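You operate a simulated robot arm through the tools that you are given. There is no shell and no other tool. Be economical: measure what you need, move in short steps, check, and stop when the job is done.

You are at the controls of a simulated robot arm. One attempt, no reset.

TASK
Beat both bedded tiles home and stand the red level across them.
Fine: beat with the red block and put it back first.

It is judged by the outcome, as a careful person would: the job done as asked, and still so three seconds after it is handed in. It fails if anything else is knocked over, pushed out of place, dropped, spilled or broken.

THE ROBOT
A 7-joint arm with a two-finger parallel gripper, fixed in place. Base frame: the origin is at the foot of the arm, x ahead of it, y to its left, z up; the work surface is at about z = 826. Lengths are in mm, angles in degrees, forces in N, time in s.
With the tool pointing down near the work surface it reaches from about 340 to 780 mm from the base axis. Its first joint turns from -166.0 to 166.0 degrees. Payload 3.91 kg.
The tool frame sits at the grasp point between the pads (the TCP): z along the fingers, y along the line on which they close. The tips reach 30 mm beyond it. The gripper opens to 110 mm. The fingers are 20 mm wide and 10 mm thick; the gripper's body (48 by 112 mm) begins 55 mm behind the TCP.
Orientation is that of the tool frame in the base frame, as a unit quaternion [x, y, z, w]. With the fingers straight down and closing along the base's y, the tool's x points along the base's -x, its y along +y and its z along -z.

THE INTERFACE
- The arm moves only by the tool drive_tool. Its argument "increments" is a list of rows, each an object of numbers (a shift or turn left out is 0, a gripper value left out holds the last): "x", "y", "z": the shift along the base's x, y, z in mm; "ax", "ay", "az": the turn, a rotation vector about the base's x, y, z in degrees; "claw": the finger opening in mm, from 0 to 110. In form: [{"x": .., "y": .., "z": .., "ax": .., "ay": .., "az": .., "claw": ..}, ...]. A call has 1 to 12 rows; each row is the pose to reach, as a shift and turn from the pose commanded when the call began. Each row takes 0.2 s and may step no farther than 50 mm and 8.6 degrees from the row before; otherwise, or with a gripper value out of range, the whole call is refused. A pose out of reach is approached as far as the arm can. The call stops where the force on the tool passes 40 N (or 10 N more than at its start, if that is more) or the arm is blocked; 0.2 s more then pass. Each finger travels about 153 mm/s and halts on what it meets, pressing with about 24 N; the grip force reading is that of the motor and also rises with nothing between the fingers. The clock runs only during rows and for 0.2 s after the last one: add rows that repeat a pose to give the fingers time. It gives the time, the measured TCP pose, the force on the tool (base axes), the opening and the grip force at its end, in the units of the frame above (readings bear some noise), with the torque about the TCP (base axes, N m) and any sound that the robot's microphone picked up, and new pictures: "show" is both (left out), scene, wrist or none.
- Cameras (640 x 400 px; columns grow to the right, rows downward): "scene" is fixed at [63, -645.2, 1397.1]; the picture's right is [0.62, -0.78, 0.00], its down [-0.43, -0.34, -0.84] and it looks along [0.66, 0.52, -0.55] (base axes); focal length 333 px, centre (320, 200). "wrist" rides on the gripper at [77, 7, -114] in the tool frame; the picture's right is [-0.09, 1.00, 0.00], its down [-0.80, -0.07, -0.59] and it looks along [-0.59, -0.05, 0.80] (tool axes); focal length 270 px, centre (320, 200). There is no depth. A picture from a camera that has moved, and an enlarged one, comes with that camera's place and axes in the base frame and with its lens. The place of the scene camera against the robot may be out by one fixed shift of up to 18 mm in any direction.
- raise_lower(by): slides the trunk up (or, below 0, down) by that many mm; the arm rides with it, the base frame stays. It gives what a move gives, with no picture.
- zoom(camera, box): a new picture of the part [left, top, right, bottom] of that camera's present view, enlarged. No time passes.
- finish_job(): hands the job in; it is judged then, once.

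Go step by step. Nothing tells you positions but the pictures and the camera data: compare them with the known pose of the tool, close in by small moves and look again before you grip or let go. The budget is 120 turns and 200 pictures, counting those below and the enlarged ones. Unless the task says otherwise, let go and move clear before handing in, and close with one line.

The tools are called after "Call:" by a JSON object that holds its "op" and its "data". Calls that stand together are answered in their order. drive_tool: Moves the arm, as the interface text tells. Its arguments: {"type":"object","properties":{"increments":{"type":"array","items":{"type":"object","properties":{"x":{"type":"number"},"y":{"type":"number"},"z":{"type":"number"},"ax":{"type":"number"},"ay":{"type":"number"},"az":{"type":"number"},"claw":{"type":"number"}}}},"show":{"type":"string","enum":["both","scene","wrist","none"]}},"required":["increments"]} The other tools are called the same way: raise_lower (by) slides the trunk up or down; zoom (camera, box) takes an enlarged picture of a part of a camera's view; finish_job () hands the job in.

At the start:

```text
clock: 0.0
tcp_pos: [421.9, 213.3, 1062.2]
ee_rot: [0.001, 1.0, 0.0, 0.0]
force: [0.2, 0.3, 1.0]
ft_torque: [0.01, -0.03, -0.01]
finger_gap: 110.1
finger_force: 0.0
trunk travel left (down, up): [-575.0, 35.0]
```

scene: 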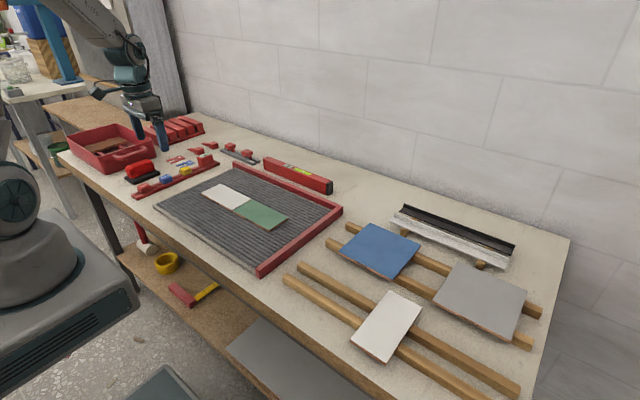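
wrist: 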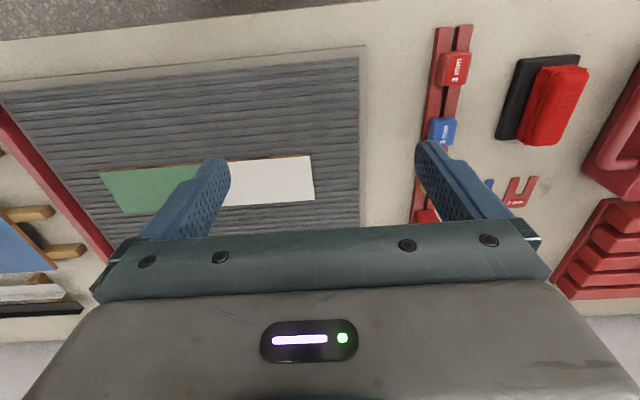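

I see a ridged mortar bed with a white and a green tile, the red level behind it, and a red-and-black block on its left. I'll enlarge these first.

Call:
{"op": "zoom", "data": {"camera": "scene", "box": [110, 110, 350, 260]}}

Call:
{"op": "zoom", "data": {"camera": "wrist", "box": [400, 0, 640, 150]}}

Call:
{"op": "zoom", "data": {"camera": "scene", "box": [180, 160, 310, 241]}}

```text
2.67 times, centred on (230, 185) of scene
camera zoom: at [63.0, -645.2, 1397.1], right [0.62, -0.78, 0.0], down [-0.43, -0.34, -0.84], along [0.66, 0.52, -0.55], focal length 888 px, centre (560, 240)
```

zoom: 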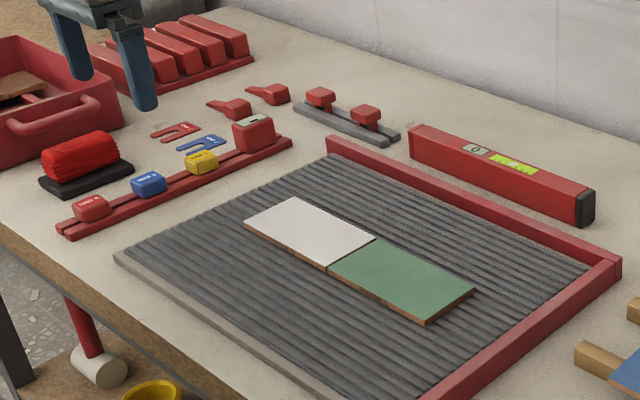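

```text
2.67 times, centred on (520, 75) of wrist
camera zoom: at [344.6, 220.3, 1176.4], right [0.09, 1.0, 0.0], down [0.8, -0.07, 0.59], along [0.59, -0.05, -0.8], focal length 721 px, centre (-213, 533)
```

zoom: 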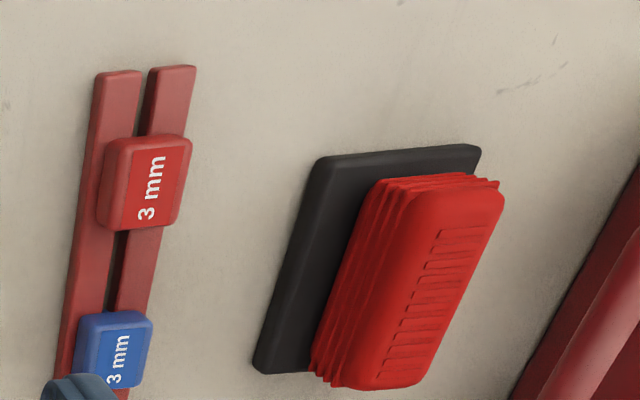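

```text
4.92 times, centred on (245, 200) of scene
camera zoom: at [63.0, -645.2, 1397.1], right [0.62, -0.78, 0.0], down [-0.43, -0.34, -0.84], along [0.66, 0.52, -0.55], focal length 1639 px, centre (689, 198)
```

zoom: 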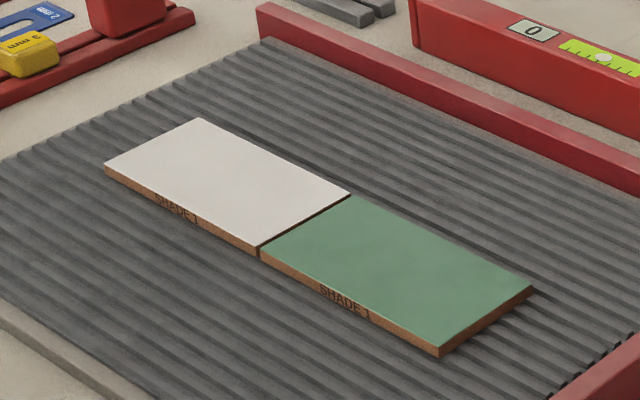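

The red block looks like a ribbed red handle on a black sole, about 96×66 mm, centred near (466, 474). I'll move above it and look from there.

Call:
{"op": "drive_tool", "data": {"increments": [{"x": 7, "y": 43, "z": -5, "claw": 90}, {"x": 14, "y": 87, "z": -10}, {"x": 22, "y": 130, "z": -20}, {"x": 30, "y": 174, "z": -30}, {"x": 37, "y": 217, "z": -40}, {"x": 44, "y": 261, "z": -60}, {"x": 44, "y": 261, "z": -60}]}}

```text
clock: 1.6
tcp_pos: [467.1, 474.7, 999.8]
ee_rot: [0.0, 1.0, -0.001, 0.001]
force: [0.9, -0.6, -0.9]
ft_torque: [0.01, -0.01, -0.01]
finger_gap: 90.2
finger_force: 0.1
trunk travel left (down, up): [-575.0, 35.0]
camera wrist: at [389.5, 481.9, 1114.9], right [0.09, 1.0, 0.0], down [0.8, -0.07, 0.59], along [0.59, -0.05, -0.8], focal length 270 px, centre (320, 200)
```

scene: 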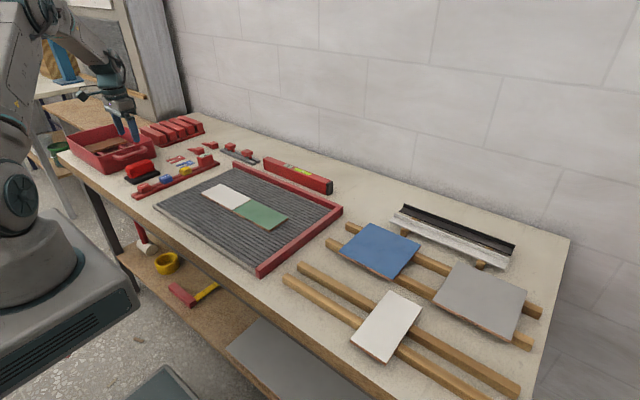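
wrist: 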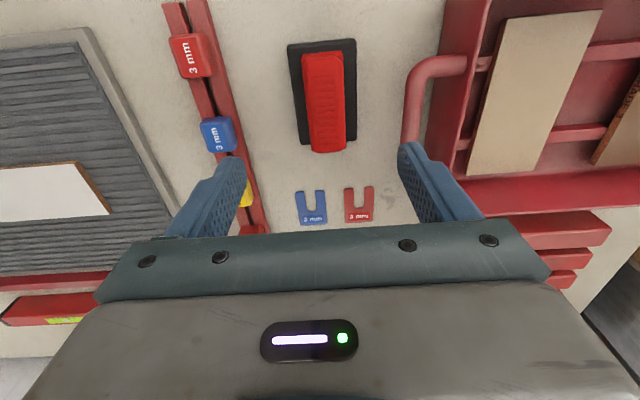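

The block's centre is about (467, 481), with its handle along x and about 35 mm wide. I'll centre on it and go down with the gripper partly closed, watching clearance.

Call:
{"op": "drive_tool", "data": {"increments": [{"y": 6, "z": -10, "claw": 68}, {"y": 6, "z": -45}, {"y": 6, "z": -80}, {"y": 6, "z": -100}, {"y": 6, "z": -100}], "show": "both"}}

Call:
{"op": "zoom", "data": {"camera": "scene", "box": [90, 100, 250, 200]}}

```text
clock: 2.8
tcp_pos: [466.2, 479.4, 900.9]
ee_rot: [0.0, 1.0, 0.0, 0.0]
force: [-0.5, -0.6, -0.2]
ft_torque: [0.0, 0.02, -0.02]
finger_gap: 67.8
finger_force: 0.1
trunk travel left (down, up): [-575.0, 35.0]
camera wrist: at [389.3, 486.1, 1014.8], right [0.09, 1.0, 0.0], down [0.8, -0.07, 0.59], along [0.59, -0.05, -0.8], focal length 270 px, centre (320, 200)
```

scene: 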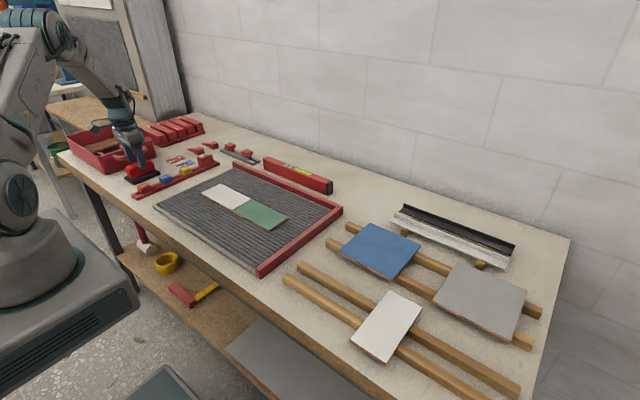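
wrist: 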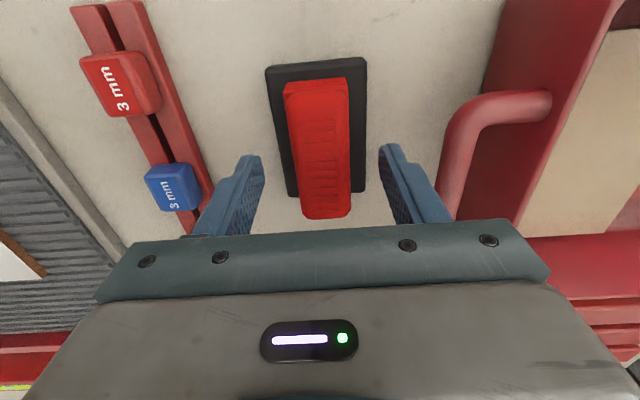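

```text
4.00 times, centred on (170, 150) of scene
camera zoom: at [63.0, -645.2, 1397.1], right [0.62, -0.78, 0.0], down [-0.43, -0.34, -0.84], along [0.66, 0.52, -0.55], focal length 1332 px, centre (920, 400)
```

zoom: 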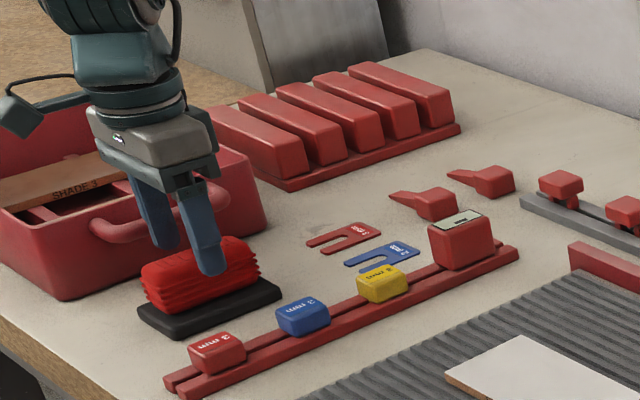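

The handle sits centred between the fingers. I'll lower 25 mm and close.

Call:
{"op": "drive_tool", "data": {"increments": [{"x": 1, "y": 0.5, "z": -13}, {"x": 1, "y": 0.5, "z": -25}, {"x": 1, "y": 0.5, "z": -25}, {"x": 1, "y": 0.5, "z": -25, "claw": 30}, {"x": 1, "y": 0.5, "z": -25, "claw": 20}, {"x": 1, "y": 0.5, "z": -25, "claw": 20}]}}

Call:
{"op": "zoom", "data": {"camera": "scene", "box": [90, 100, 250, 200]}}

```text
clock: 4.2
tcp_pos: [466.9, 479.9, 875.8]
ee_rot: [-0.001, 1.0, 0.0, 0.0]
force: [-0.7, -0.2, 0.3]
ft_torque: [0.01, -0.02, -0.01]
finger_gap: 33.8
finger_force: 23.4
trunk travel left (down, up): [-575.0, 35.0]
camera wrist: at [390.4, 487.0, 990.2], right [0.09, 1.0, 0.0], down [0.8, -0.07, 0.59], along [0.59, -0.05, -0.8], focal length 270 px, centre (320, 200)
```

scene: 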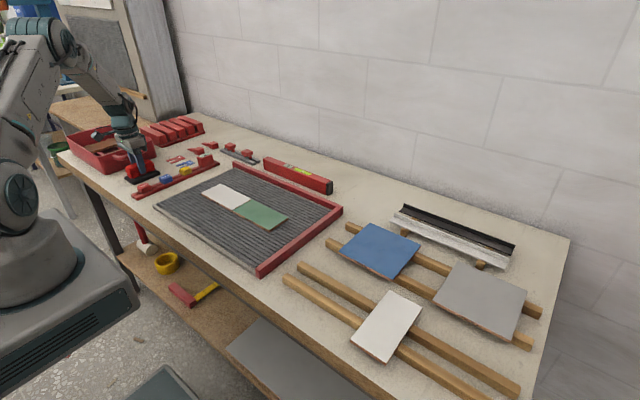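
wrist: 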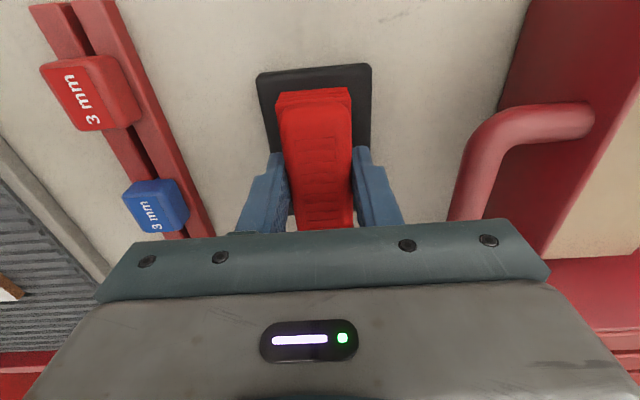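

```text
4.00 times, centred on (170, 150) of scene
camera zoom: at [63.0, -645.2, 1397.1], right [0.62, -0.78, 0.0], down [-0.43, -0.34, -0.84], along [0.66, 0.52, -0.55], focal length 1332 px, centre (920, 400)
```

zoom: 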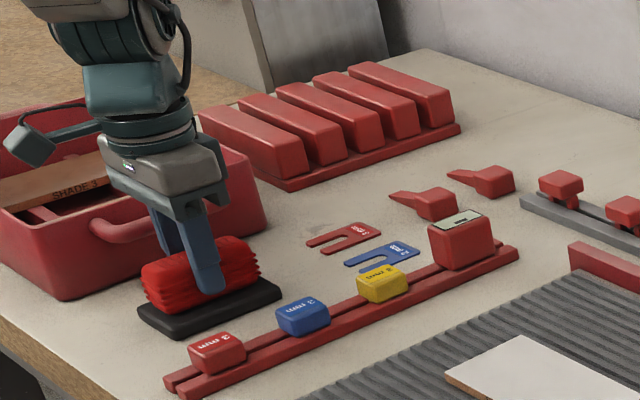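

Gripped with a 33.8 mm opening. The put-back pose is (466.9, 479.9, 875.8) with no turn. I'll lift and check that it comes up in one piece.

Call:
{"op": "drive_tool", "data": {"increments": [{"z": 15}, {"z": 50}, {"z": 90}, {"z": 120}, {"z": 120}]}}

Call:
{"op": "zoom", "data": {"camera": "scene", "box": [70, 80, 230, 200]}}

```text
clock: 5.4
tcp_pos: [467.9, 481.8, 996.2]
ee_rot: [-0.001, 1.0, 0.0, 0.0]
force: [0.0, 0.2, -1.0]
ft_torque: [0.02, 0.01, 0.04]
finger_gap: 33.5
finger_force: 24.1
trunk travel left (down, up): [-575.0, 35.0]
camera wrist: at [390.7, 488.8, 1111.4], right [0.09, 1.0, 0.0], down [0.8, -0.07, 0.59], along [0.59, -0.05, -0.8], focal length 270 px, centre (320, 200)
```

scene: 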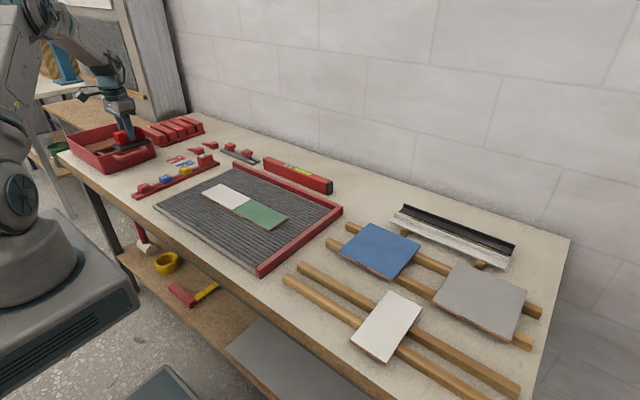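
wrist: 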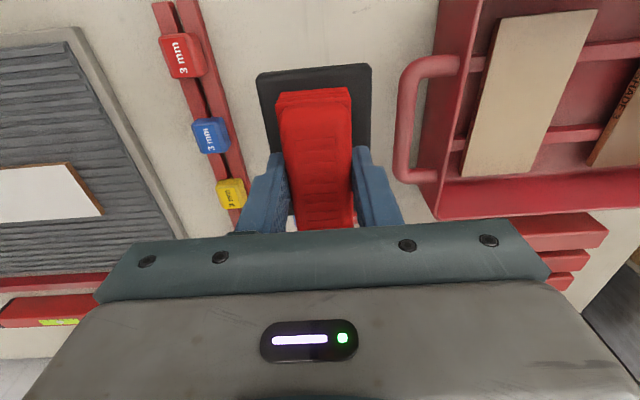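

```text
3.33 times, centred on (150, 140) of scene
camera zoom: at [63.0, -645.2, 1397.1], right [0.62, -0.78, 0.0], down [-0.43, -0.34, -0.84], along [0.66, 0.52, -0.55], focal length 1110 px, centre (887, 400)
```

zoom: 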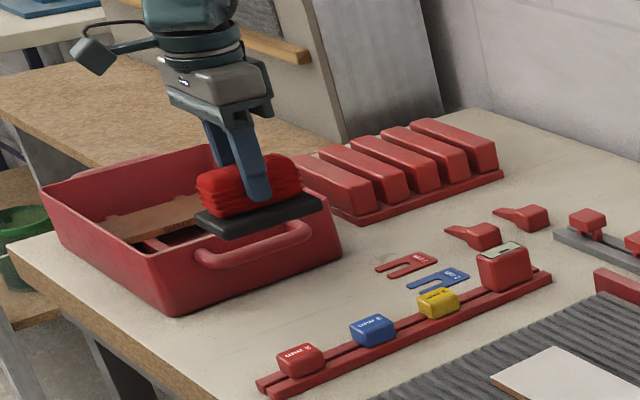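

The block came up whole and the grip is firm. I'll carry it over the white tile, turning it 90° so the long side of the sole lies along the tile.

Call:
{"op": "drive_tool", "data": {"increments": [{"x": 8, "y": -33, "az": 8.2}, {"x": 16, "y": -66, "az": 16.4}, {"x": 24, "y": -99, "az": 24.5}, {"x": 32, "y": -132, "az": 32.7}, {"x": 40, "y": -165, "az": 40.9}, {"x": 47, "y": -199, "az": 49.1}, {"x": 55, "y": -232, "az": 57.3}, {"x": 63, "y": -265, "az": 65.5}, {"x": 71, "y": -298, "az": 73.6}, {"x": 79, "y": -331, "az": 81.8}, {"x": 87, "y": -365, "az": 90}, {"x": 87, "y": -365, "az": 90}]}}

Call:
{"op": "zoom", "data": {"camera": "scene", "box": [150, 130, 310, 230]}}

```text
clock: 8.0
tcp_pos: [553.1, 115.8, 997.4]
ee_rot: [0.708, -0.706, 0.0, -0.001]
force: [0.3, 0.1, -2.2]
ft_torque: [-0.03, -0.01, -0.04]
finger_gap: 34.0
finger_force: 24.2
trunk travel left (down, up): [-575.0, 35.0]
camera wrist: at [546.6, 38.3, 1112.1], right [-1.0, 0.09, 0.0], down [0.07, 0.8, 0.59], along [0.05, 0.59, -0.8], focal length 270 px, centre (320, 200)
```

scene: 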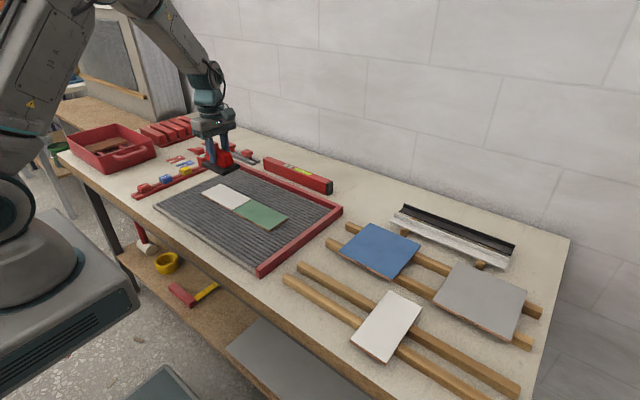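
wrist: 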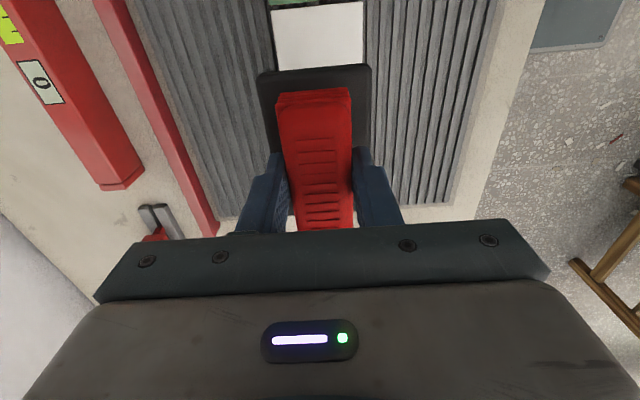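

```text
4.00 times, centred on (230, 180) of scene
camera zoom: at [63.0, -645.2, 1397.1], right [0.62, -0.78, 0.0], down [-0.43, -0.34, -0.84], along [0.66, 0.52, -0.55], focal length 1332 px, centre (680, 280)
```

zoom: 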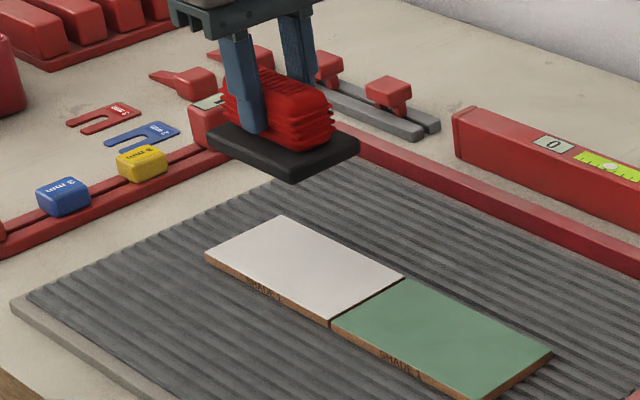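

The tiles run about y −112 to 192, meeting at y ≈ 41, and x 513 to 590. The block is over the middle of the white tile, so I'll lower close to it and check the alignment.

Call:
{"op": "drive_tool", "data": {"increments": [{"x": -2, "z": -30}, {"x": -2, "z": -60}, {"x": -2, "z": -80}, {"x": -2, "z": -80}]}}

Call:
{"op": "zoom", "data": {"camera": "scene", "box": [150, 130, 310, 230]}}

```text
clock: 9.0
tcp_pos: [552.3, 115.3, 916.0]
ee_rot: [0.707, -0.707, 0.0, -0.001]
force: [-0.9, -0.1, -1.4]
ft_torque: [0.0, 0.02, -0.01]
finger_gap: 33.6
finger_force: 23.2
trunk travel left (down, up): [-575.0, 35.0]
camera wrist: at [545.2, 38.2, 1030.5], right [-1.0, 0.09, 0.0], down [0.07, 0.8, 0.59], along [0.05, 0.59, -0.8], focal length 270 px, centre (320, 200)
```

scene: 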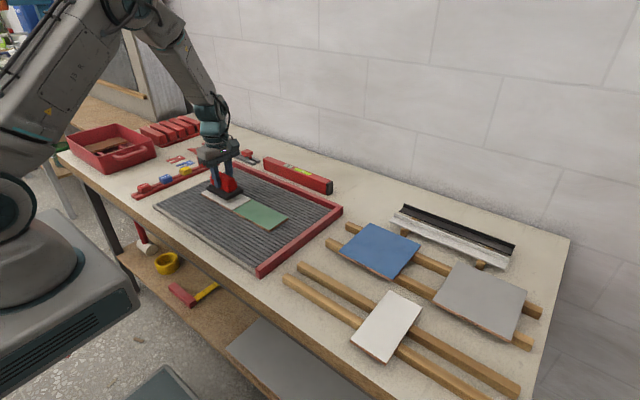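
wrist: 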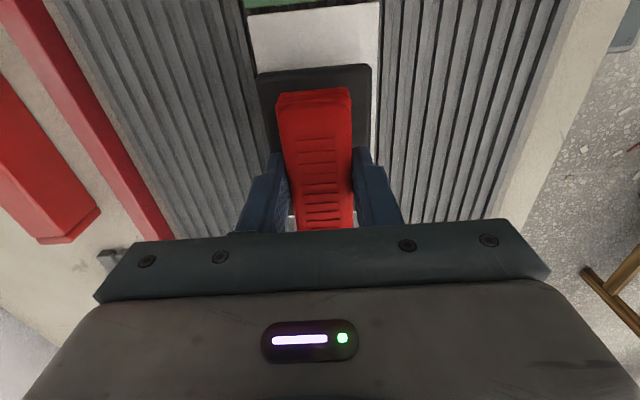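

```text
4.00 times, centred on (230, 180) of scene
camera zoom: at [63.0, -645.2, 1397.1], right [0.62, -0.78, 0.0], down [-0.43, -0.34, -0.84], along [0.66, 0.52, -0.55], focal length 1332 px, centre (680, 280)
```

zoom: 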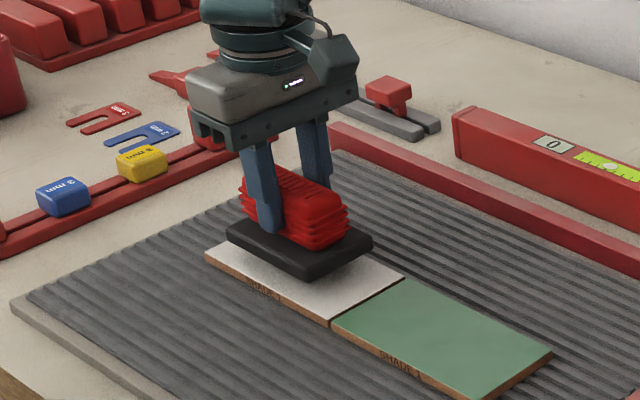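

The sole is nicely over the tile. I'll feel for the first contact slowly.

Call:
{"op": "drive_tool", "data": {"increments": [{"x": -2, "z": -6}, {"x": -2, "z": -10}, {"x": -2, "z": -13}, {"x": -2, "z": -16}, {"x": -2, "z": -19}, {"x": -2, "z": -22}, {"x": -2, "z": -25}, {"x": -2, "z": -28}], "show": "none"}}

```text
clock: 10.8
tcp_pos: [549.1, 115.8, 891.0]
ee_rot: [-0.707, 0.707, -0.001, 0.002]
force: [-1.3, 0.0, 30.6]
ft_torque: [-0.08, 0.31, 0.0]
finger_gap: 33.6
finger_force: 24.2
trunk travel left (down, up): [-575.0, 35.0]
```

Contact comes at about z = 891, so the tile top is near 841. Now a proper blow: lift 25 mm and strike down.

Call:
{"op": "drive_tool", "data": {"increments": [{"z": 25}, {"z": 25}, {"z": -3}, {"z": -3}], "show": "none"}}

```text
clock: 11.8
tcp_pos: [551.4, 116.4, 887.1]
ee_rot: [0.707, -0.707, 0.002, -0.002]
force: [-1.2, -0.1, 31.6]
ft_torque: [-0.43, 0.89, -0.03]
finger_gap: 33.7
finger_force: 23.6
trunk travel left (down, up): [-575.0, 35.0]
```

It went about 4 mm lower. I'll lift and look, to tell sinking from the block slipping in the grip.

Call:
{"op": "drive_tool", "data": {"increments": [{"z": 25}, {"z": 60}, {"z": 60}]}}

Call:
{"op": "zoom", "data": {"camera": "scene", "box": [180, 150, 300, 240]}}

```text
clock: 12.6
tcp_pos: [548.8, 116.2, 944.5]
ee_rot: [0.707, -0.707, 0.0, 0.0]
force: [-0.5, -0.1, -1.5]
ft_torque: [0.01, 0.04, 0.0]
finger_gap: 33.7
finger_force: 23.5
trunk travel left (down, up): [-575.0, 35.0]
camera wrist: at [543.0, 38.4, 1060.6], right [-1.0, 0.09, 0.0], down [0.07, 0.8, 0.59], along [0.05, 0.59, -0.8], focal length 270 px, centre (320, 200)
```

scene: 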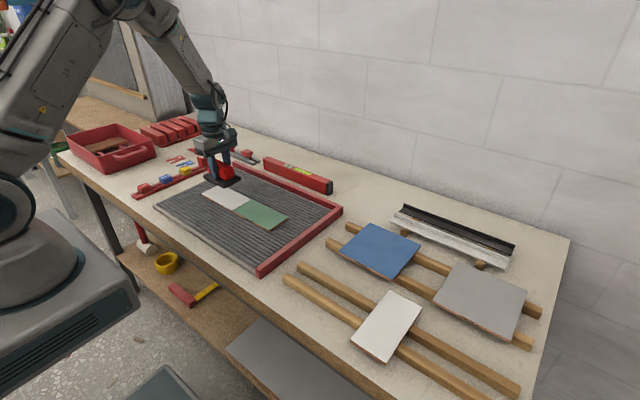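
wrist: 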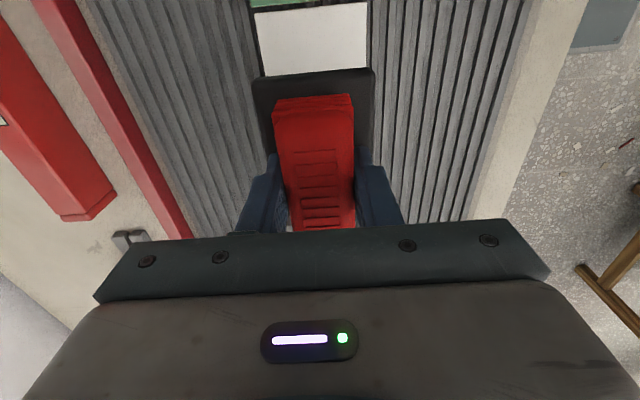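

```text
4.44 times, centred on (240, 195) of scene
camera zoom: at [63.0, -645.2, 1397.1], right [0.62, -0.78, 0.0], down [-0.43, -0.34, -0.84], along [0.66, 0.52, -0.55], focal length 1480 px, centre (676, 222)
```

zoom: 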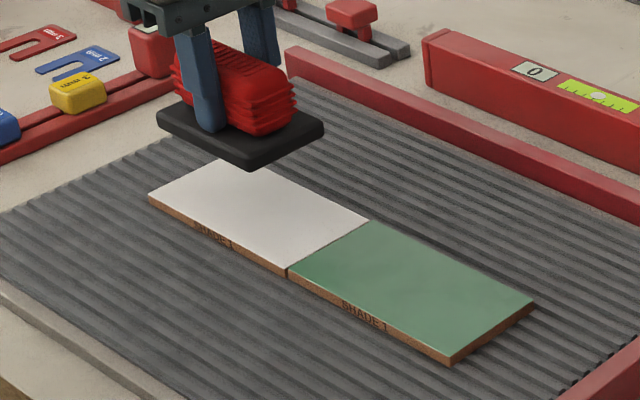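

The block seems to have moved in the grip, so I'll look closer.

Call:
{"op": "zoom", "data": {"camera": "wrist", "box": [200, 0, 440, 240]}}

Call:
{"op": "zoom", "data": {"camera": "scene", "box": [190, 130, 270, 190]}}

```text
1.67 times, centred on (320, 120) of wrist
camera zoom: at [543.0, 38.4, 1060.6], right [-1.0, 0.09, 0.0], down [0.07, 0.8, 0.59], along [0.05, 0.59, -0.8], focal length 450 px, centre (320, 333)
```

zoom: 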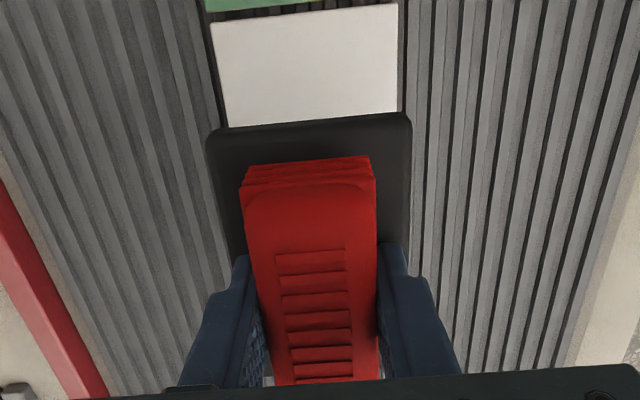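

```text
6.67 times, centred on (230, 160) of scene
camera zoom: at [63.0, -645.2, 1397.1], right [0.62, -0.78, 0.0], down [-0.43, -0.34, -0.84], along [0.66, 0.52, -0.55], focal length 2220 px, centre (920, 467)
```

zoom: 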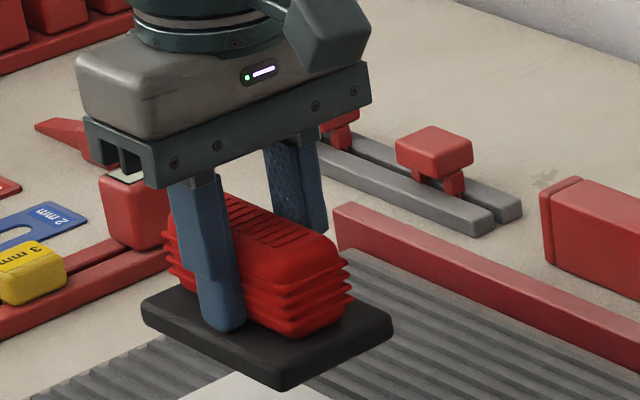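

The block slid up until its sole rests against the fingertips, which gives a firm backing. I'll feel for contact again from here.

Call:
{"op": "drive_tool", "data": {"increments": [{"z": -30}, {"z": -48}, {"z": -54}, {"z": -57}, {"z": -60}, {"z": -62}, {"z": -64}, {"z": -66}, {"z": -68}, {"z": -70}], "show": "none"}}

```text
clock: 14.2
tcp_pos: [550.3, 115.8, 888.6]
ee_rot: [0.708, -0.706, 0.002, -0.002]
force: [-8.9, -1.7, 22.8]
ft_torque: [-0.07, 1.14, 0.08]
finger_gap: 34.0
finger_force: 24.6
trunk travel left (down, up): [-575.0, 35.0]
stopped in row 7: the force on the tool passed its limit at 43 N (the readings are from after the stop); the commanded pose is now the measured one
```

Contact is at about z = 888 now. I'll strike a harder blow.

Call:
{"op": "drive_tool", "data": {"increments": [{"z": 20}, {"z": 35}, {"z": 35}, {"z": -14}, {"z": -14}], "show": "none"}}

Call:
{"op": "drive_tool", "data": {"increments": [{"z": 20}, {"z": 35}, {"z": 35}, {"z": -14}, {"z": -14}], "show": "none"}}

Call:
{"op": "drive_tool", "data": {"increments": [{"z": 20}, {"z": 50}, {"z": 50}]}}

Call:
{"op": "zoom", "data": {"camera": "scene", "box": [180, 150, 300, 240]}}

```text
clock: 15.2
tcp_pos: [549.1, 117.6, 887.2]
ee_rot: [0.708, -0.706, 0.003, 0.0]
force: [-11.5, -3.1, 24.7]
ft_torque: [-0.23, 1.16, 0.05]
finger_gap: 34.1
finger_force: 13.6
trunk travel left (down, up): [-575.0, 35.0]
stopped in row 5: the force on the tool passed its limit at 119 N (the readings are from after the stop); the commanded pose is now the measured one
```

```text
clock: 16.2
tcp_pos: [550.9, 118.1, 888.6]
ee_rot: [0.708, -0.706, 0.005, 0.001]
force: [-13.0, -4.1, 26.8]
ft_torque: [-0.1, 1.27, 0.06]
finger_gap: 33.9
finger_force: 14.2
trunk travel left (down, up): [-575.0, 35.0]
stopped in row 5: the force on the tool passed its limit at 167 N (the readings are from after the stop); the commanded pose is now the measured one
```

```text
clock: 17.0
tcp_pos: [553.5, 119.6, 935.0]
ee_rot: [0.708, -0.706, 0.005, 0.0]
force: [0.2, -0.2, -1.1]
ft_torque: [-0.03, -0.01, 0.02]
finger_gap: 33.9
finger_force: 24.4
trunk travel left (down, up): [-575.0, 35.0]
camera wrist: at [546.0, 42.9, 1049.8], right [-1.0, 0.09, -0.01], down [0.07, 0.81, 0.59], along [0.06, 0.59, -0.81], focal length 270 px, centre (320, 200)
```

scene: 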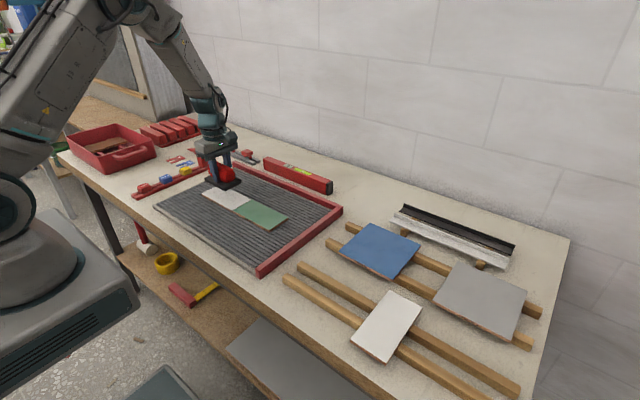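
wrist: 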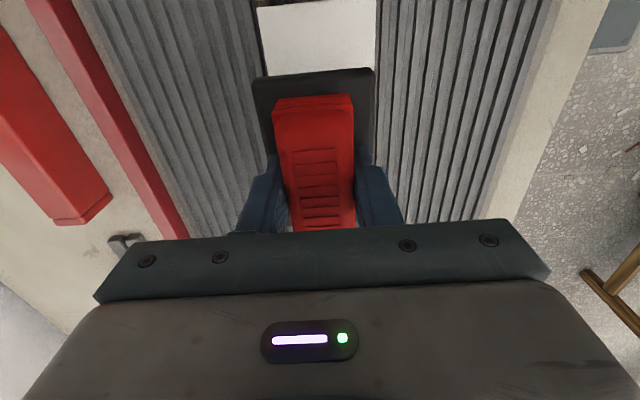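

```text
4.44 times, centred on (240, 195) of scene
camera zoom: at [63.0, -645.2, 1397.1], right [0.62, -0.78, 0.0], down [-0.43, -0.34, -0.84], along [0.66, 0.52, -0.55], focal length 1480 px, centre (676, 222)
```

zoom: 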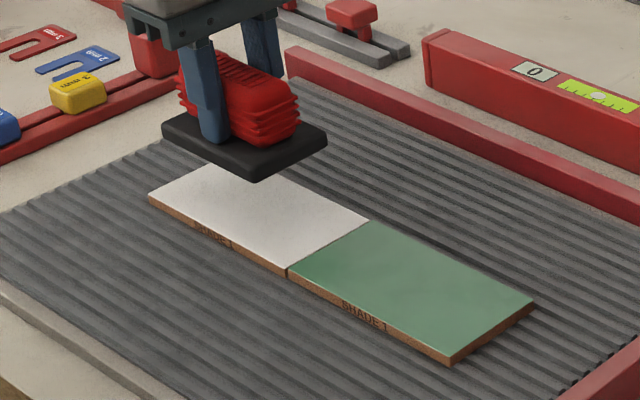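

The impacts were firm (119 and 167 N) and the height no longer changes. I'll compare the two tiles close up at the joint.

Call:
{"op": "zoom", "data": {"camera": "scene", "box": [195, 180, 259, 220]}}

Call:
{"op": "zoom", "data": {"camera": "scene", "box": [180, 160, 310, 241]}}

```text
10.00 times, centred on (227, 200) of scene
camera zoom: at [63.0, -645.2, 1397.1], right [0.62, -0.78, 0.0], down [-0.43, -0.34, -0.84], along [0.66, 0.52, -0.55], focal length 3329 px, centre (1250, 200)
```

zoom: 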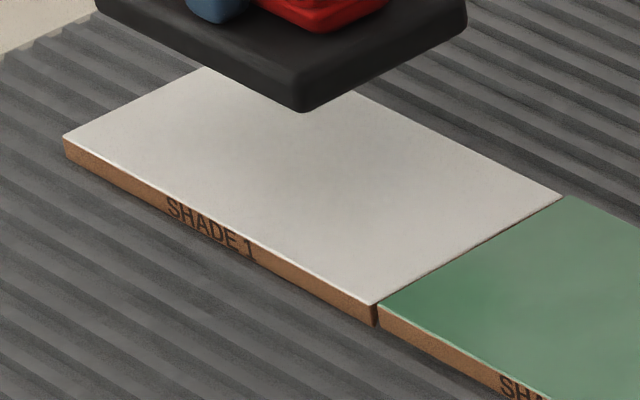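

```text
4.92 times, centred on (245, 200) of scene
camera zoom: at [63.0, -645.2, 1397.1], right [0.62, -0.78, 0.0], down [-0.43, -0.34, -0.84], along [0.66, 0.52, -0.55], focal length 1639 px, centre (689, 198)
```

zoom: 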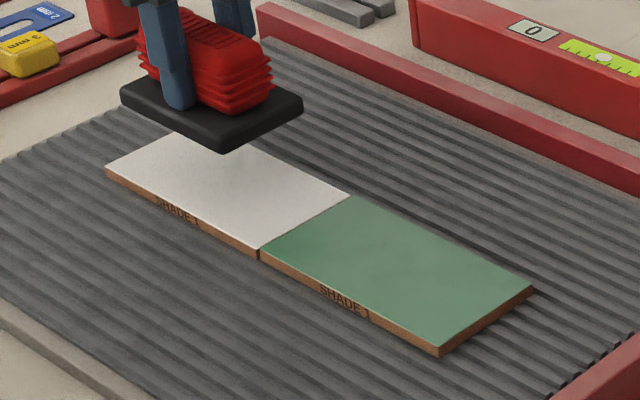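

The white tile has sunk about 1.5 mm and is now roughly level with the green. I'll straighten the tool, give two more blows, and compare the same view.

Call:
{"op": "drive_tool", "data": {"increments": [{"x": -1, "y": -5, "z": -10, "ax": 0.4, "ay": 0.4}, {"x": -1, "y": -5, "z": -10, "ax": 0.4, "ay": 0.4}, {"x": -1, "y": -5, "z": -58, "ax": 0.4, "ay": 0.4}, {"x": -1, "y": -5, "z": -66, "ax": 0.4, "ay": 0.4}], "show": "none"}}

Call:
{"op": "drive_tool", "data": {"increments": [{"z": 20}, {"z": 40}, {"z": 40}, {"z": -10}, {"z": -14}], "show": "none"}}

Call:
{"op": "drive_tool", "data": {"increments": [{"z": 20}, {"z": 50}, {"z": 50}], "show": "none"}}

Call:
{"op": "zoom", "data": {"camera": "scene", "box": [195, 180, 259, 220]}}

```text
clock: 17.8
tcp_pos: [550.7, 112.7, 889.5]
ee_rot: [0.709, -0.706, 0.002, 0.001]
force: [-9.1, -3.4, 16.5]
ft_torque: [0.18, 0.29, 0.13]
finger_gap: 34.0
finger_force: 13.8
trunk travel left (down, up): [-575.0, 35.0]
stopped in row 4: the force on the tool passed its limit at 182 N (the readings are from after the stop); the commanded pose is now the measured one
```

```text
clock: 18.9
tcp_pos: [550.0, 114.7, 887.5]
ee_rot: [0.709, -0.706, 0.002, 0.004]
force: [-7.1, -1.6, 15.2]
ft_torque: [0.11, 0.15, 0.03]
finger_gap: 33.9
finger_force: 13.7
trunk travel left (down, up): [-575.0, 35.0]
stopped in row 5: the force on the tool passed its limit at 105 N (the readings are from after the stop); the commanded pose is now the measured one
```

```text
clock: 19.7
tcp_pos: [552.2, 114.9, 936.7]
ee_rot: [0.709, -0.705, 0.002, 0.003]
force: [0.0, 0.1, -2.2]
ft_torque: [0.01, 0.0, 0.0]
finger_gap: 33.6
finger_force: 24.2
trunk travel left (down, up): [-575.0, 35.0]
```

```text
10.00 times, centred on (227, 200) of scene
camera zoom: at [63.0, -645.2, 1397.1], right [0.62, -0.78, 0.0], down [-0.43, -0.34, -0.84], along [0.66, 0.52, -0.55], focal length 3329 px, centre (1250, 200)
```

zoom: 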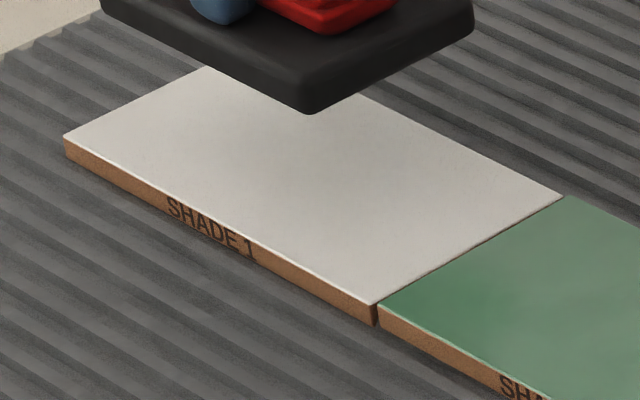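

Nothing more moved after a 182 N blow, so the white tile is home. Next I'll go over the green tile and take reference pictures.

Call:
{"op": "drive_tool", "data": {"increments": [{"y": -40, "z": 10, "ax": 0.4}, {"y": -80, "z": 10, "ax": 0.4}, {"y": -120, "z": 10, "ax": 0.4}, {"y": -150, "z": 10, "ax": 0.4}, {"y": -150, "z": 10, "ax": 0.4}], "show": "wrist"}}

Call:
{"op": "zoom", "data": {"camera": "scene", "box": [227, 190, 291, 230]}}

```text
clock: 20.9
tcp_pos: [552.5, -35.8, 946.4]
ee_rot: [0.708, -0.706, -0.001, 0.0]
force: [-0.3, 0.6, -1.7]
ft_torque: [-0.03, 0.01, 0.01]
finger_gap: 33.6
finger_force: 24.0
trunk travel left (down, up): [-575.0, 35.0]
camera wrist: at [546.0, -112.0, 1061.6], right [-1.0, 0.08, 0.0], down [0.07, 0.8, 0.59], along [0.05, 0.59, -0.8], focal length 270 px, centre (320, 200)
```

wrist: 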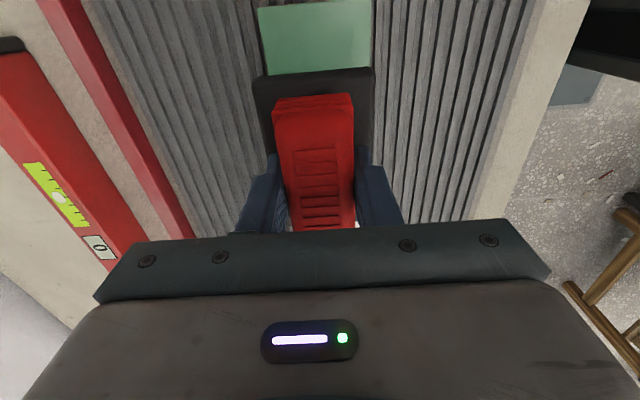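

```text
10.00 times, centred on (259, 210) of scene
camera zoom: at [63.0, -645.2, 1397.1], right [0.62, -0.78, 0.0], down [-0.43, -0.34, -0.84], along [0.66, 0.52, -0.55], focal length 3329 px, centre (930, 100)
```

zoom: 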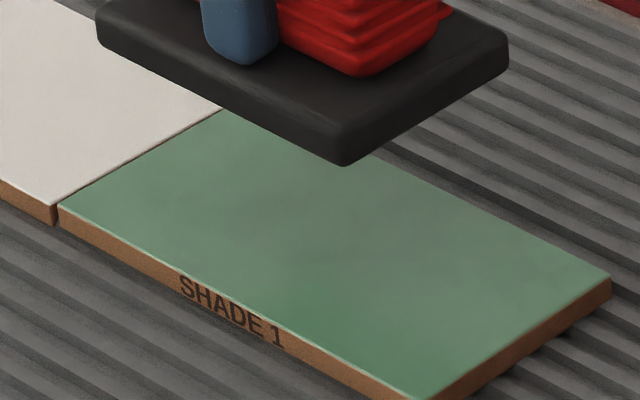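

The green tile stands slightly proud. I'll strike it at the middle the same way, twice.

Call:
{"op": "drive_tool", "data": {"increments": [{"y": -1, "z": -20}, {"y": -1, "z": -20}, {"y": -1, "z": -68}, {"y": -1, "z": -76}], "show": "none"}}

Call:
{"op": "zoom", "data": {"camera": "scene", "box": [227, 190, 291, 230]}}

Call:
{"op": "drive_tool", "data": {"increments": [{"z": 20}, {"z": 40}, {"z": 40}, {"z": -10}, {"z": -14}], "show": "none"}}

Call:
{"op": "drive_tool", "data": {"increments": [{"z": 20}, {"z": 40}, {"z": 40}, {"z": -10}, {"z": -14}], "show": "none"}}

Call:
{"op": "drive_tool", "data": {"increments": [{"z": 20}, {"z": 60}, {"z": 60}], "show": "none"}}

Call:
{"op": "zoom", "data": {"camera": "scene", "box": [227, 190, 291, 230]}}

```text
clock: 21.7
tcp_pos: [553.5, -35.7, 888.9]
ee_rot: [0.708, -0.706, 0.002, 0.0]
force: [-9.8, 0.6, 21.0]
ft_torque: [0.06, 0.75, -0.04]
finger_gap: 34.2
finger_force: 13.8
trunk travel left (down, up): [-575.0, 35.0]
stopped in row 4: the force on the tool passed its limit at 86 N (the readings are from after the stop); the commanded pose is now the measured one
```

```text
10.00 times, centred on (259, 210) of scene
camera zoom: at [63.0, -645.2, 1397.1], right [0.62, -0.78, 0.0], down [-0.43, -0.34, -0.84], along [0.66, 0.52, -0.55], focal length 3329 px, centre (930, 100)
```

zoom: 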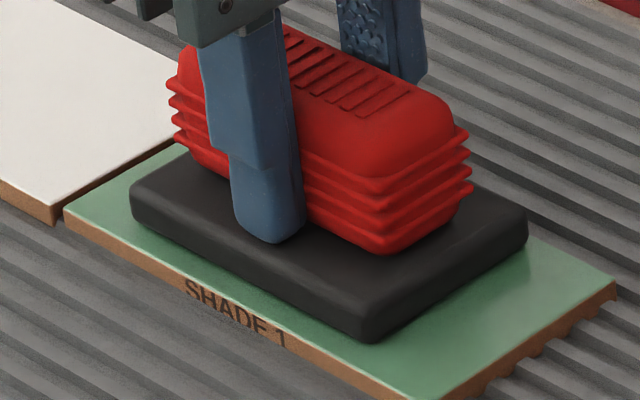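

```text
clock: 22.8
tcp_pos: [553.2, -33.4, 888.1]
ee_rot: [0.709, -0.705, 0.002, 0.002]
force: [-10.2, 0.9, 23.4]
ft_torque: [-0.03, 0.54, -0.04]
finger_gap: 33.8
finger_force: 13.8
trunk travel left (down, up): [-575.0, 35.0]
stopped in row 5: the force on the tool passed its limit at 137 N (the readings are from after the stop); the commanded pose is now the measured one
```

```text
clock: 23.8
tcp_pos: [554.1, -33.9, 887.3]
ee_rot: [0.709, -0.705, 0.004, 0.004]
force: [-9.3, 0.1, 18.9]
ft_torque: [-0.01, 0.38, -0.01]
finger_gap: 34.0
finger_force: 13.5
trunk travel left (down, up): [-575.0, 35.0]
stopped in row 5: the force on the tool passed its limit at 155 N (the readings are from after the stop); the commanded pose is now the measured one
```

```text
clock: 24.6
tcp_pos: [554.8, -34.8, 946.7]
ee_rot: [0.709, -0.705, 0.003, 0.004]
force: [0.5, 0.0, -1.1]
ft_torque: [-0.01, -0.02, -0.01]
finger_gap: 33.4
finger_force: 23.9
trunk travel left (down, up): [-575.0, 35.0]
```

```text
10.00 times, centred on (259, 210) of scene
camera zoom: at [63.0, -645.2, 1397.1], right [0.62, -0.78, 0.0], down [-0.43, -0.34, -0.84], along [0.66, 0.52, -0.55], focal length 3329 px, centre (930, 100)
```

zoom: 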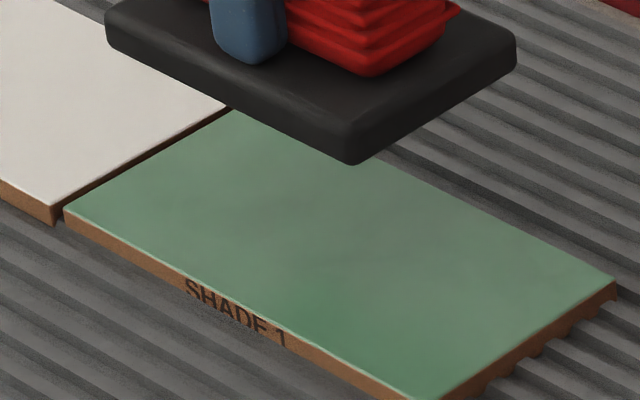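

The green tile sank about 2 mm and is now level with the white; the last two blows changed nothing, so both are home. I'll carry the block back, straightening the tool and turning it back.

Call:
{"op": "drive_tool", "data": {"increments": [{"z": 30, "ax": 0.6}, {"z": 50, "ax": 0.6}], "show": "none"}}

Call:
{"op": "drive_tool", "data": {"increments": [{"x": -7, "y": 43, "az": -7.5}, {"x": -14, "y": 86, "az": -15}, {"x": -22, "y": 129, "az": -22.6}, {"x": -29, "y": 172, "az": -30.1}, {"x": -36, "y": 215, "az": -37.6}, {"x": -43, "y": 257, "az": -45.2}, {"x": -51, "y": 300, "az": -52.7}, {"x": -58, "y": 343, "az": -60.2}, {"x": -65, "y": 386, "az": -67.7}, {"x": -72, "y": 429, "az": -75.3}, {"x": -80, "y": 472, "az": -82.8}, {"x": -87.2, "y": 514.7, "az": -90.3}], "show": "both"}}

```text
clock: 25.2
tcp_pos: [556.0, -34.2, 996.5]
ee_rot: [0.71, -0.704, -0.001, 0.0]
force: [0.3, -0.5, -1.2]
ft_torque: [-0.02, 0.02, 0.02]
finger_gap: 33.9
finger_force: 24.6
trunk travel left (down, up): [-575.0, 35.0]
```

```text
clock: 27.8
tcp_pos: [467.4, 485.2, 993.5]
ee_rot: [0.0, 1.0, 0.001, 0.001]
force: [0.5, 0.3, -1.5]
ft_torque: [0.0, -0.03, 0.0]
finger_gap: 33.8
finger_force: 24.5
trunk travel left (down, up): [-575.0, 35.0]
camera wrist: at [390.1, 491.3, 1107.8], right [0.09, 1.0, 0.0], down [0.8, -0.07, 0.6], along [0.59, -0.05, -0.8], focal length 270 px, centre (320, 200)
```

scene: 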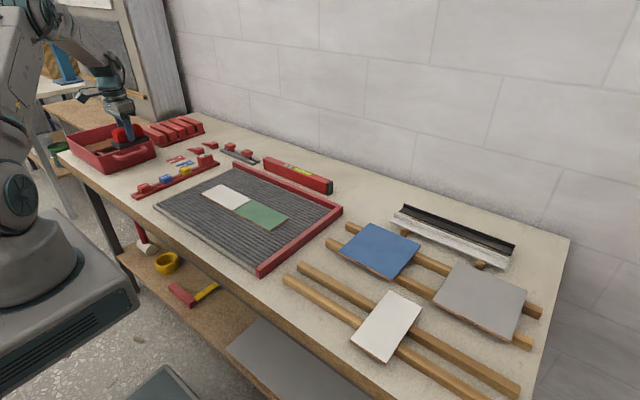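
wrist: 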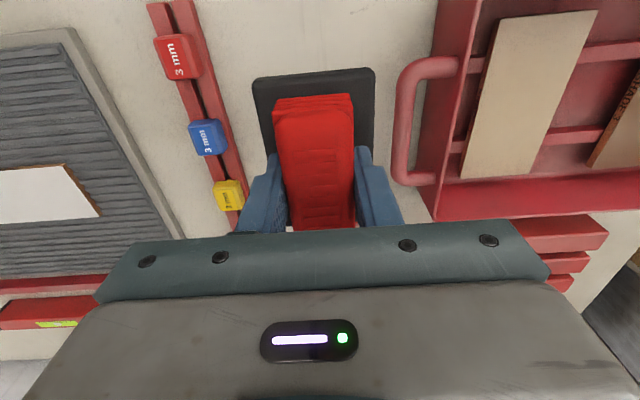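

It's back above its place and reads slightly far in y. I'll lower part way, let it settle and read again.

Call:
{"op": "drive_tool", "data": {"increments": [{"y": -1.5, "z": -40}, {"y": -1.5, "z": -85}, {"y": -1.5, "z": -100}, {"y": -1.5, "z": -100}], "show": "none"}}

Call:
{"op": "drive_tool", "data": {"increments": [{"z": -2}, {"z": -2}], "show": "none"}}

Call:
{"op": "zoom", "data": {"camera": "scene", "box": [90, 100, 250, 200]}}

```text
clock: 28.8
tcp_pos: [469.8, 482.1, 895.1]
ee_rot: [0.0, 1.0, 0.0, 0.0]
force: [0.1, -0.1, -1.6]
ft_torque: [-0.02, -0.03, 0.01]
finger_gap: 33.8
finger_force: 23.7
trunk travel left (down, up): [-575.0, 35.0]
```

```text
clock: 29.4
tcp_pos: [467.9, 481.5, 893.2]
ee_rot: [0.0, 1.0, 0.0, 0.001]
force: [0.4, 0.0, -0.9]
ft_torque: [0.0, 0.01, -0.01]
finger_gap: 33.8
finger_force: 24.0
trunk travel left (down, up): [-575.0, 35.0]
```

```text
4.00 times, centred on (170, 150) of scene
camera zoom: at [63.0, -645.2, 1397.1], right [0.62, -0.78, 0.0], down [-0.43, -0.34, -0.84], along [0.66, 0.52, -0.55], focal length 1332 px, centre (920, 400)
```

zoom: 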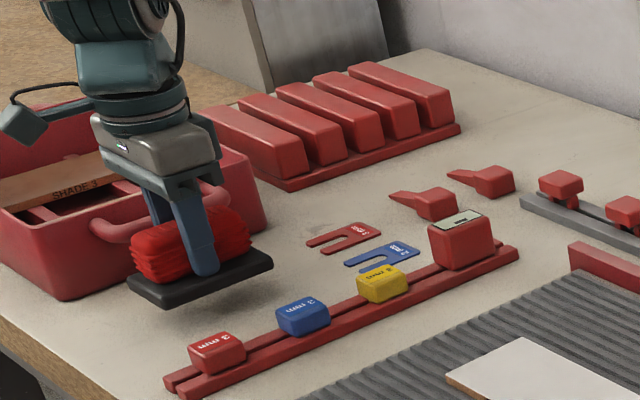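

Now about (468, 481.5), within 1–2 mm of the original place. I'll lower to the bench in small steps until it touches.

Call:
{"op": "drive_tool", "data": {"increments": [{"x": -0.5, "y": -0.5, "z": -8}, {"x": -0.5, "y": -0.5, "z": -14}, {"x": -0.5, "y": -0.5, "z": -17}, {"x": -0.5, "y": -0.5, "z": -19}, {"x": -0.5, "y": -0.5, "z": -21}, {"x": -0.5, "y": -0.5, "z": -22}], "show": "none"}}

Call:
{"op": "zoom", "data": {"camera": "scene", "box": [90, 100, 250, 200]}}

```text
clock: 30.8
tcp_pos: [468.7, 481.0, 870.8]
ee_rot: [0.0, 1.0, 0.001, 0.001]
force: [-0.1, 0.2, -1.3]
ft_torque: [0.0, -0.03, -0.06]
finger_gap: 33.5
finger_force: 24.0
trunk travel left (down, up): [-575.0, 35.0]
```

```text
4.00 times, centred on (170, 150) of scene
camera zoom: at [63.0, -645.2, 1397.1], right [0.62, -0.78, 0.0], down [-0.43, -0.34, -0.84], along [0.66, 0.52, -0.55], focal length 1332 px, centre (920, 400)
```

zoom: 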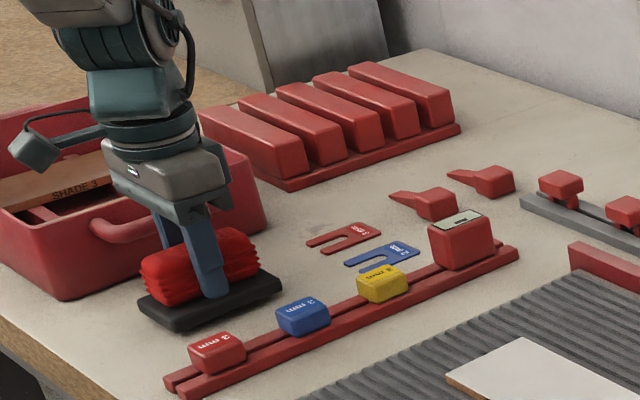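

Not yet touching, but nearly down. I'll continue in 1 mm steps.

Call:
{"op": "drive_tool", "data": {"increments": [{"x": -0.5, "z": -1}, {"x": -0.5, "z": -2}, {"x": -0.5, "z": -3}, {"x": -0.5, "z": -3}], "show": "none"}}

```text
clock: 31.8
tcp_pos: [468.6, 479.7, 867.9]
ee_rot: [0.0, 1.0, 0.0, 0.001]
force: [0.6, 0.0, -2.4]
ft_torque: [0.04, -0.03, 0.03]
finger_gap: 33.8
finger_force: 24.0
trunk travel left (down, up): [-575.0, 35.0]
```

Call:
{"op": "drive_tool", "data": {"increments": [{"z": -1}, {"z": -2}, {"z": -3}], "show": "none"}}

Call:
{"op": "zoom", "data": {"camera": "scene", "box": [110, 140, 174, 200]}}

```text
clock: 32.6
tcp_pos: [468.3, 479.8, 865.9]
ee_rot: [0.0, 1.0, -0.001, 0.001]
force: [-0.7, 0.0, -1.5]
ft_torque: [0.02, 0.01, 0.02]
finger_gap: 33.5
finger_force: 24.2
trunk travel left (down, up): [-575.0, 35.0]
```

```text
6.67 times, centred on (142, 170) of scene
camera zoom: at [63.0, -645.2, 1397.1], right [0.62, -0.78, 0.0], down [-0.43, -0.34, -0.84], along [0.66, 0.52, -0.55], focal length 2220 px, centre (1507, 400)
```

zoom: 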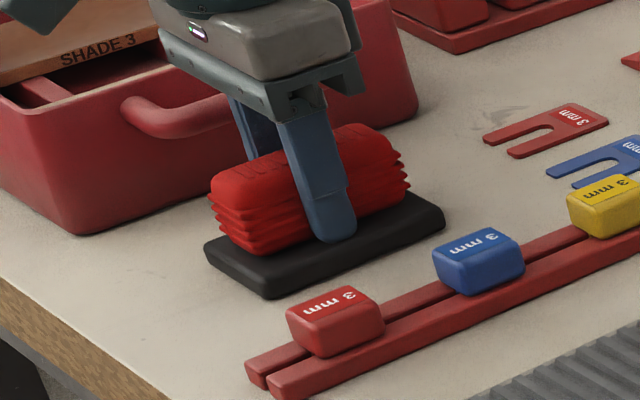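

Still no contact force; the sole must be about 10 mm thick or less below the tips. I'll continue in small steps.

Call:
{"op": "drive_tool", "data": {"increments": [{"z": -1}, {"z": -2}, {"z": -3}, {"z": -4}, {"z": -4}], "show": "none"}}

```text
clock: 33.8
tcp_pos: [468.6, 479.2, 864.1]
ee_rot: [0.0, 1.0, 0.001, 0.003]
force: [3.4, 5.8, 22.0]
ft_torque: [-0.26, 0.93, -0.23]
finger_gap: 33.7
finger_force: 24.0
trunk travel left (down, up): [-575.0, 35.0]
```

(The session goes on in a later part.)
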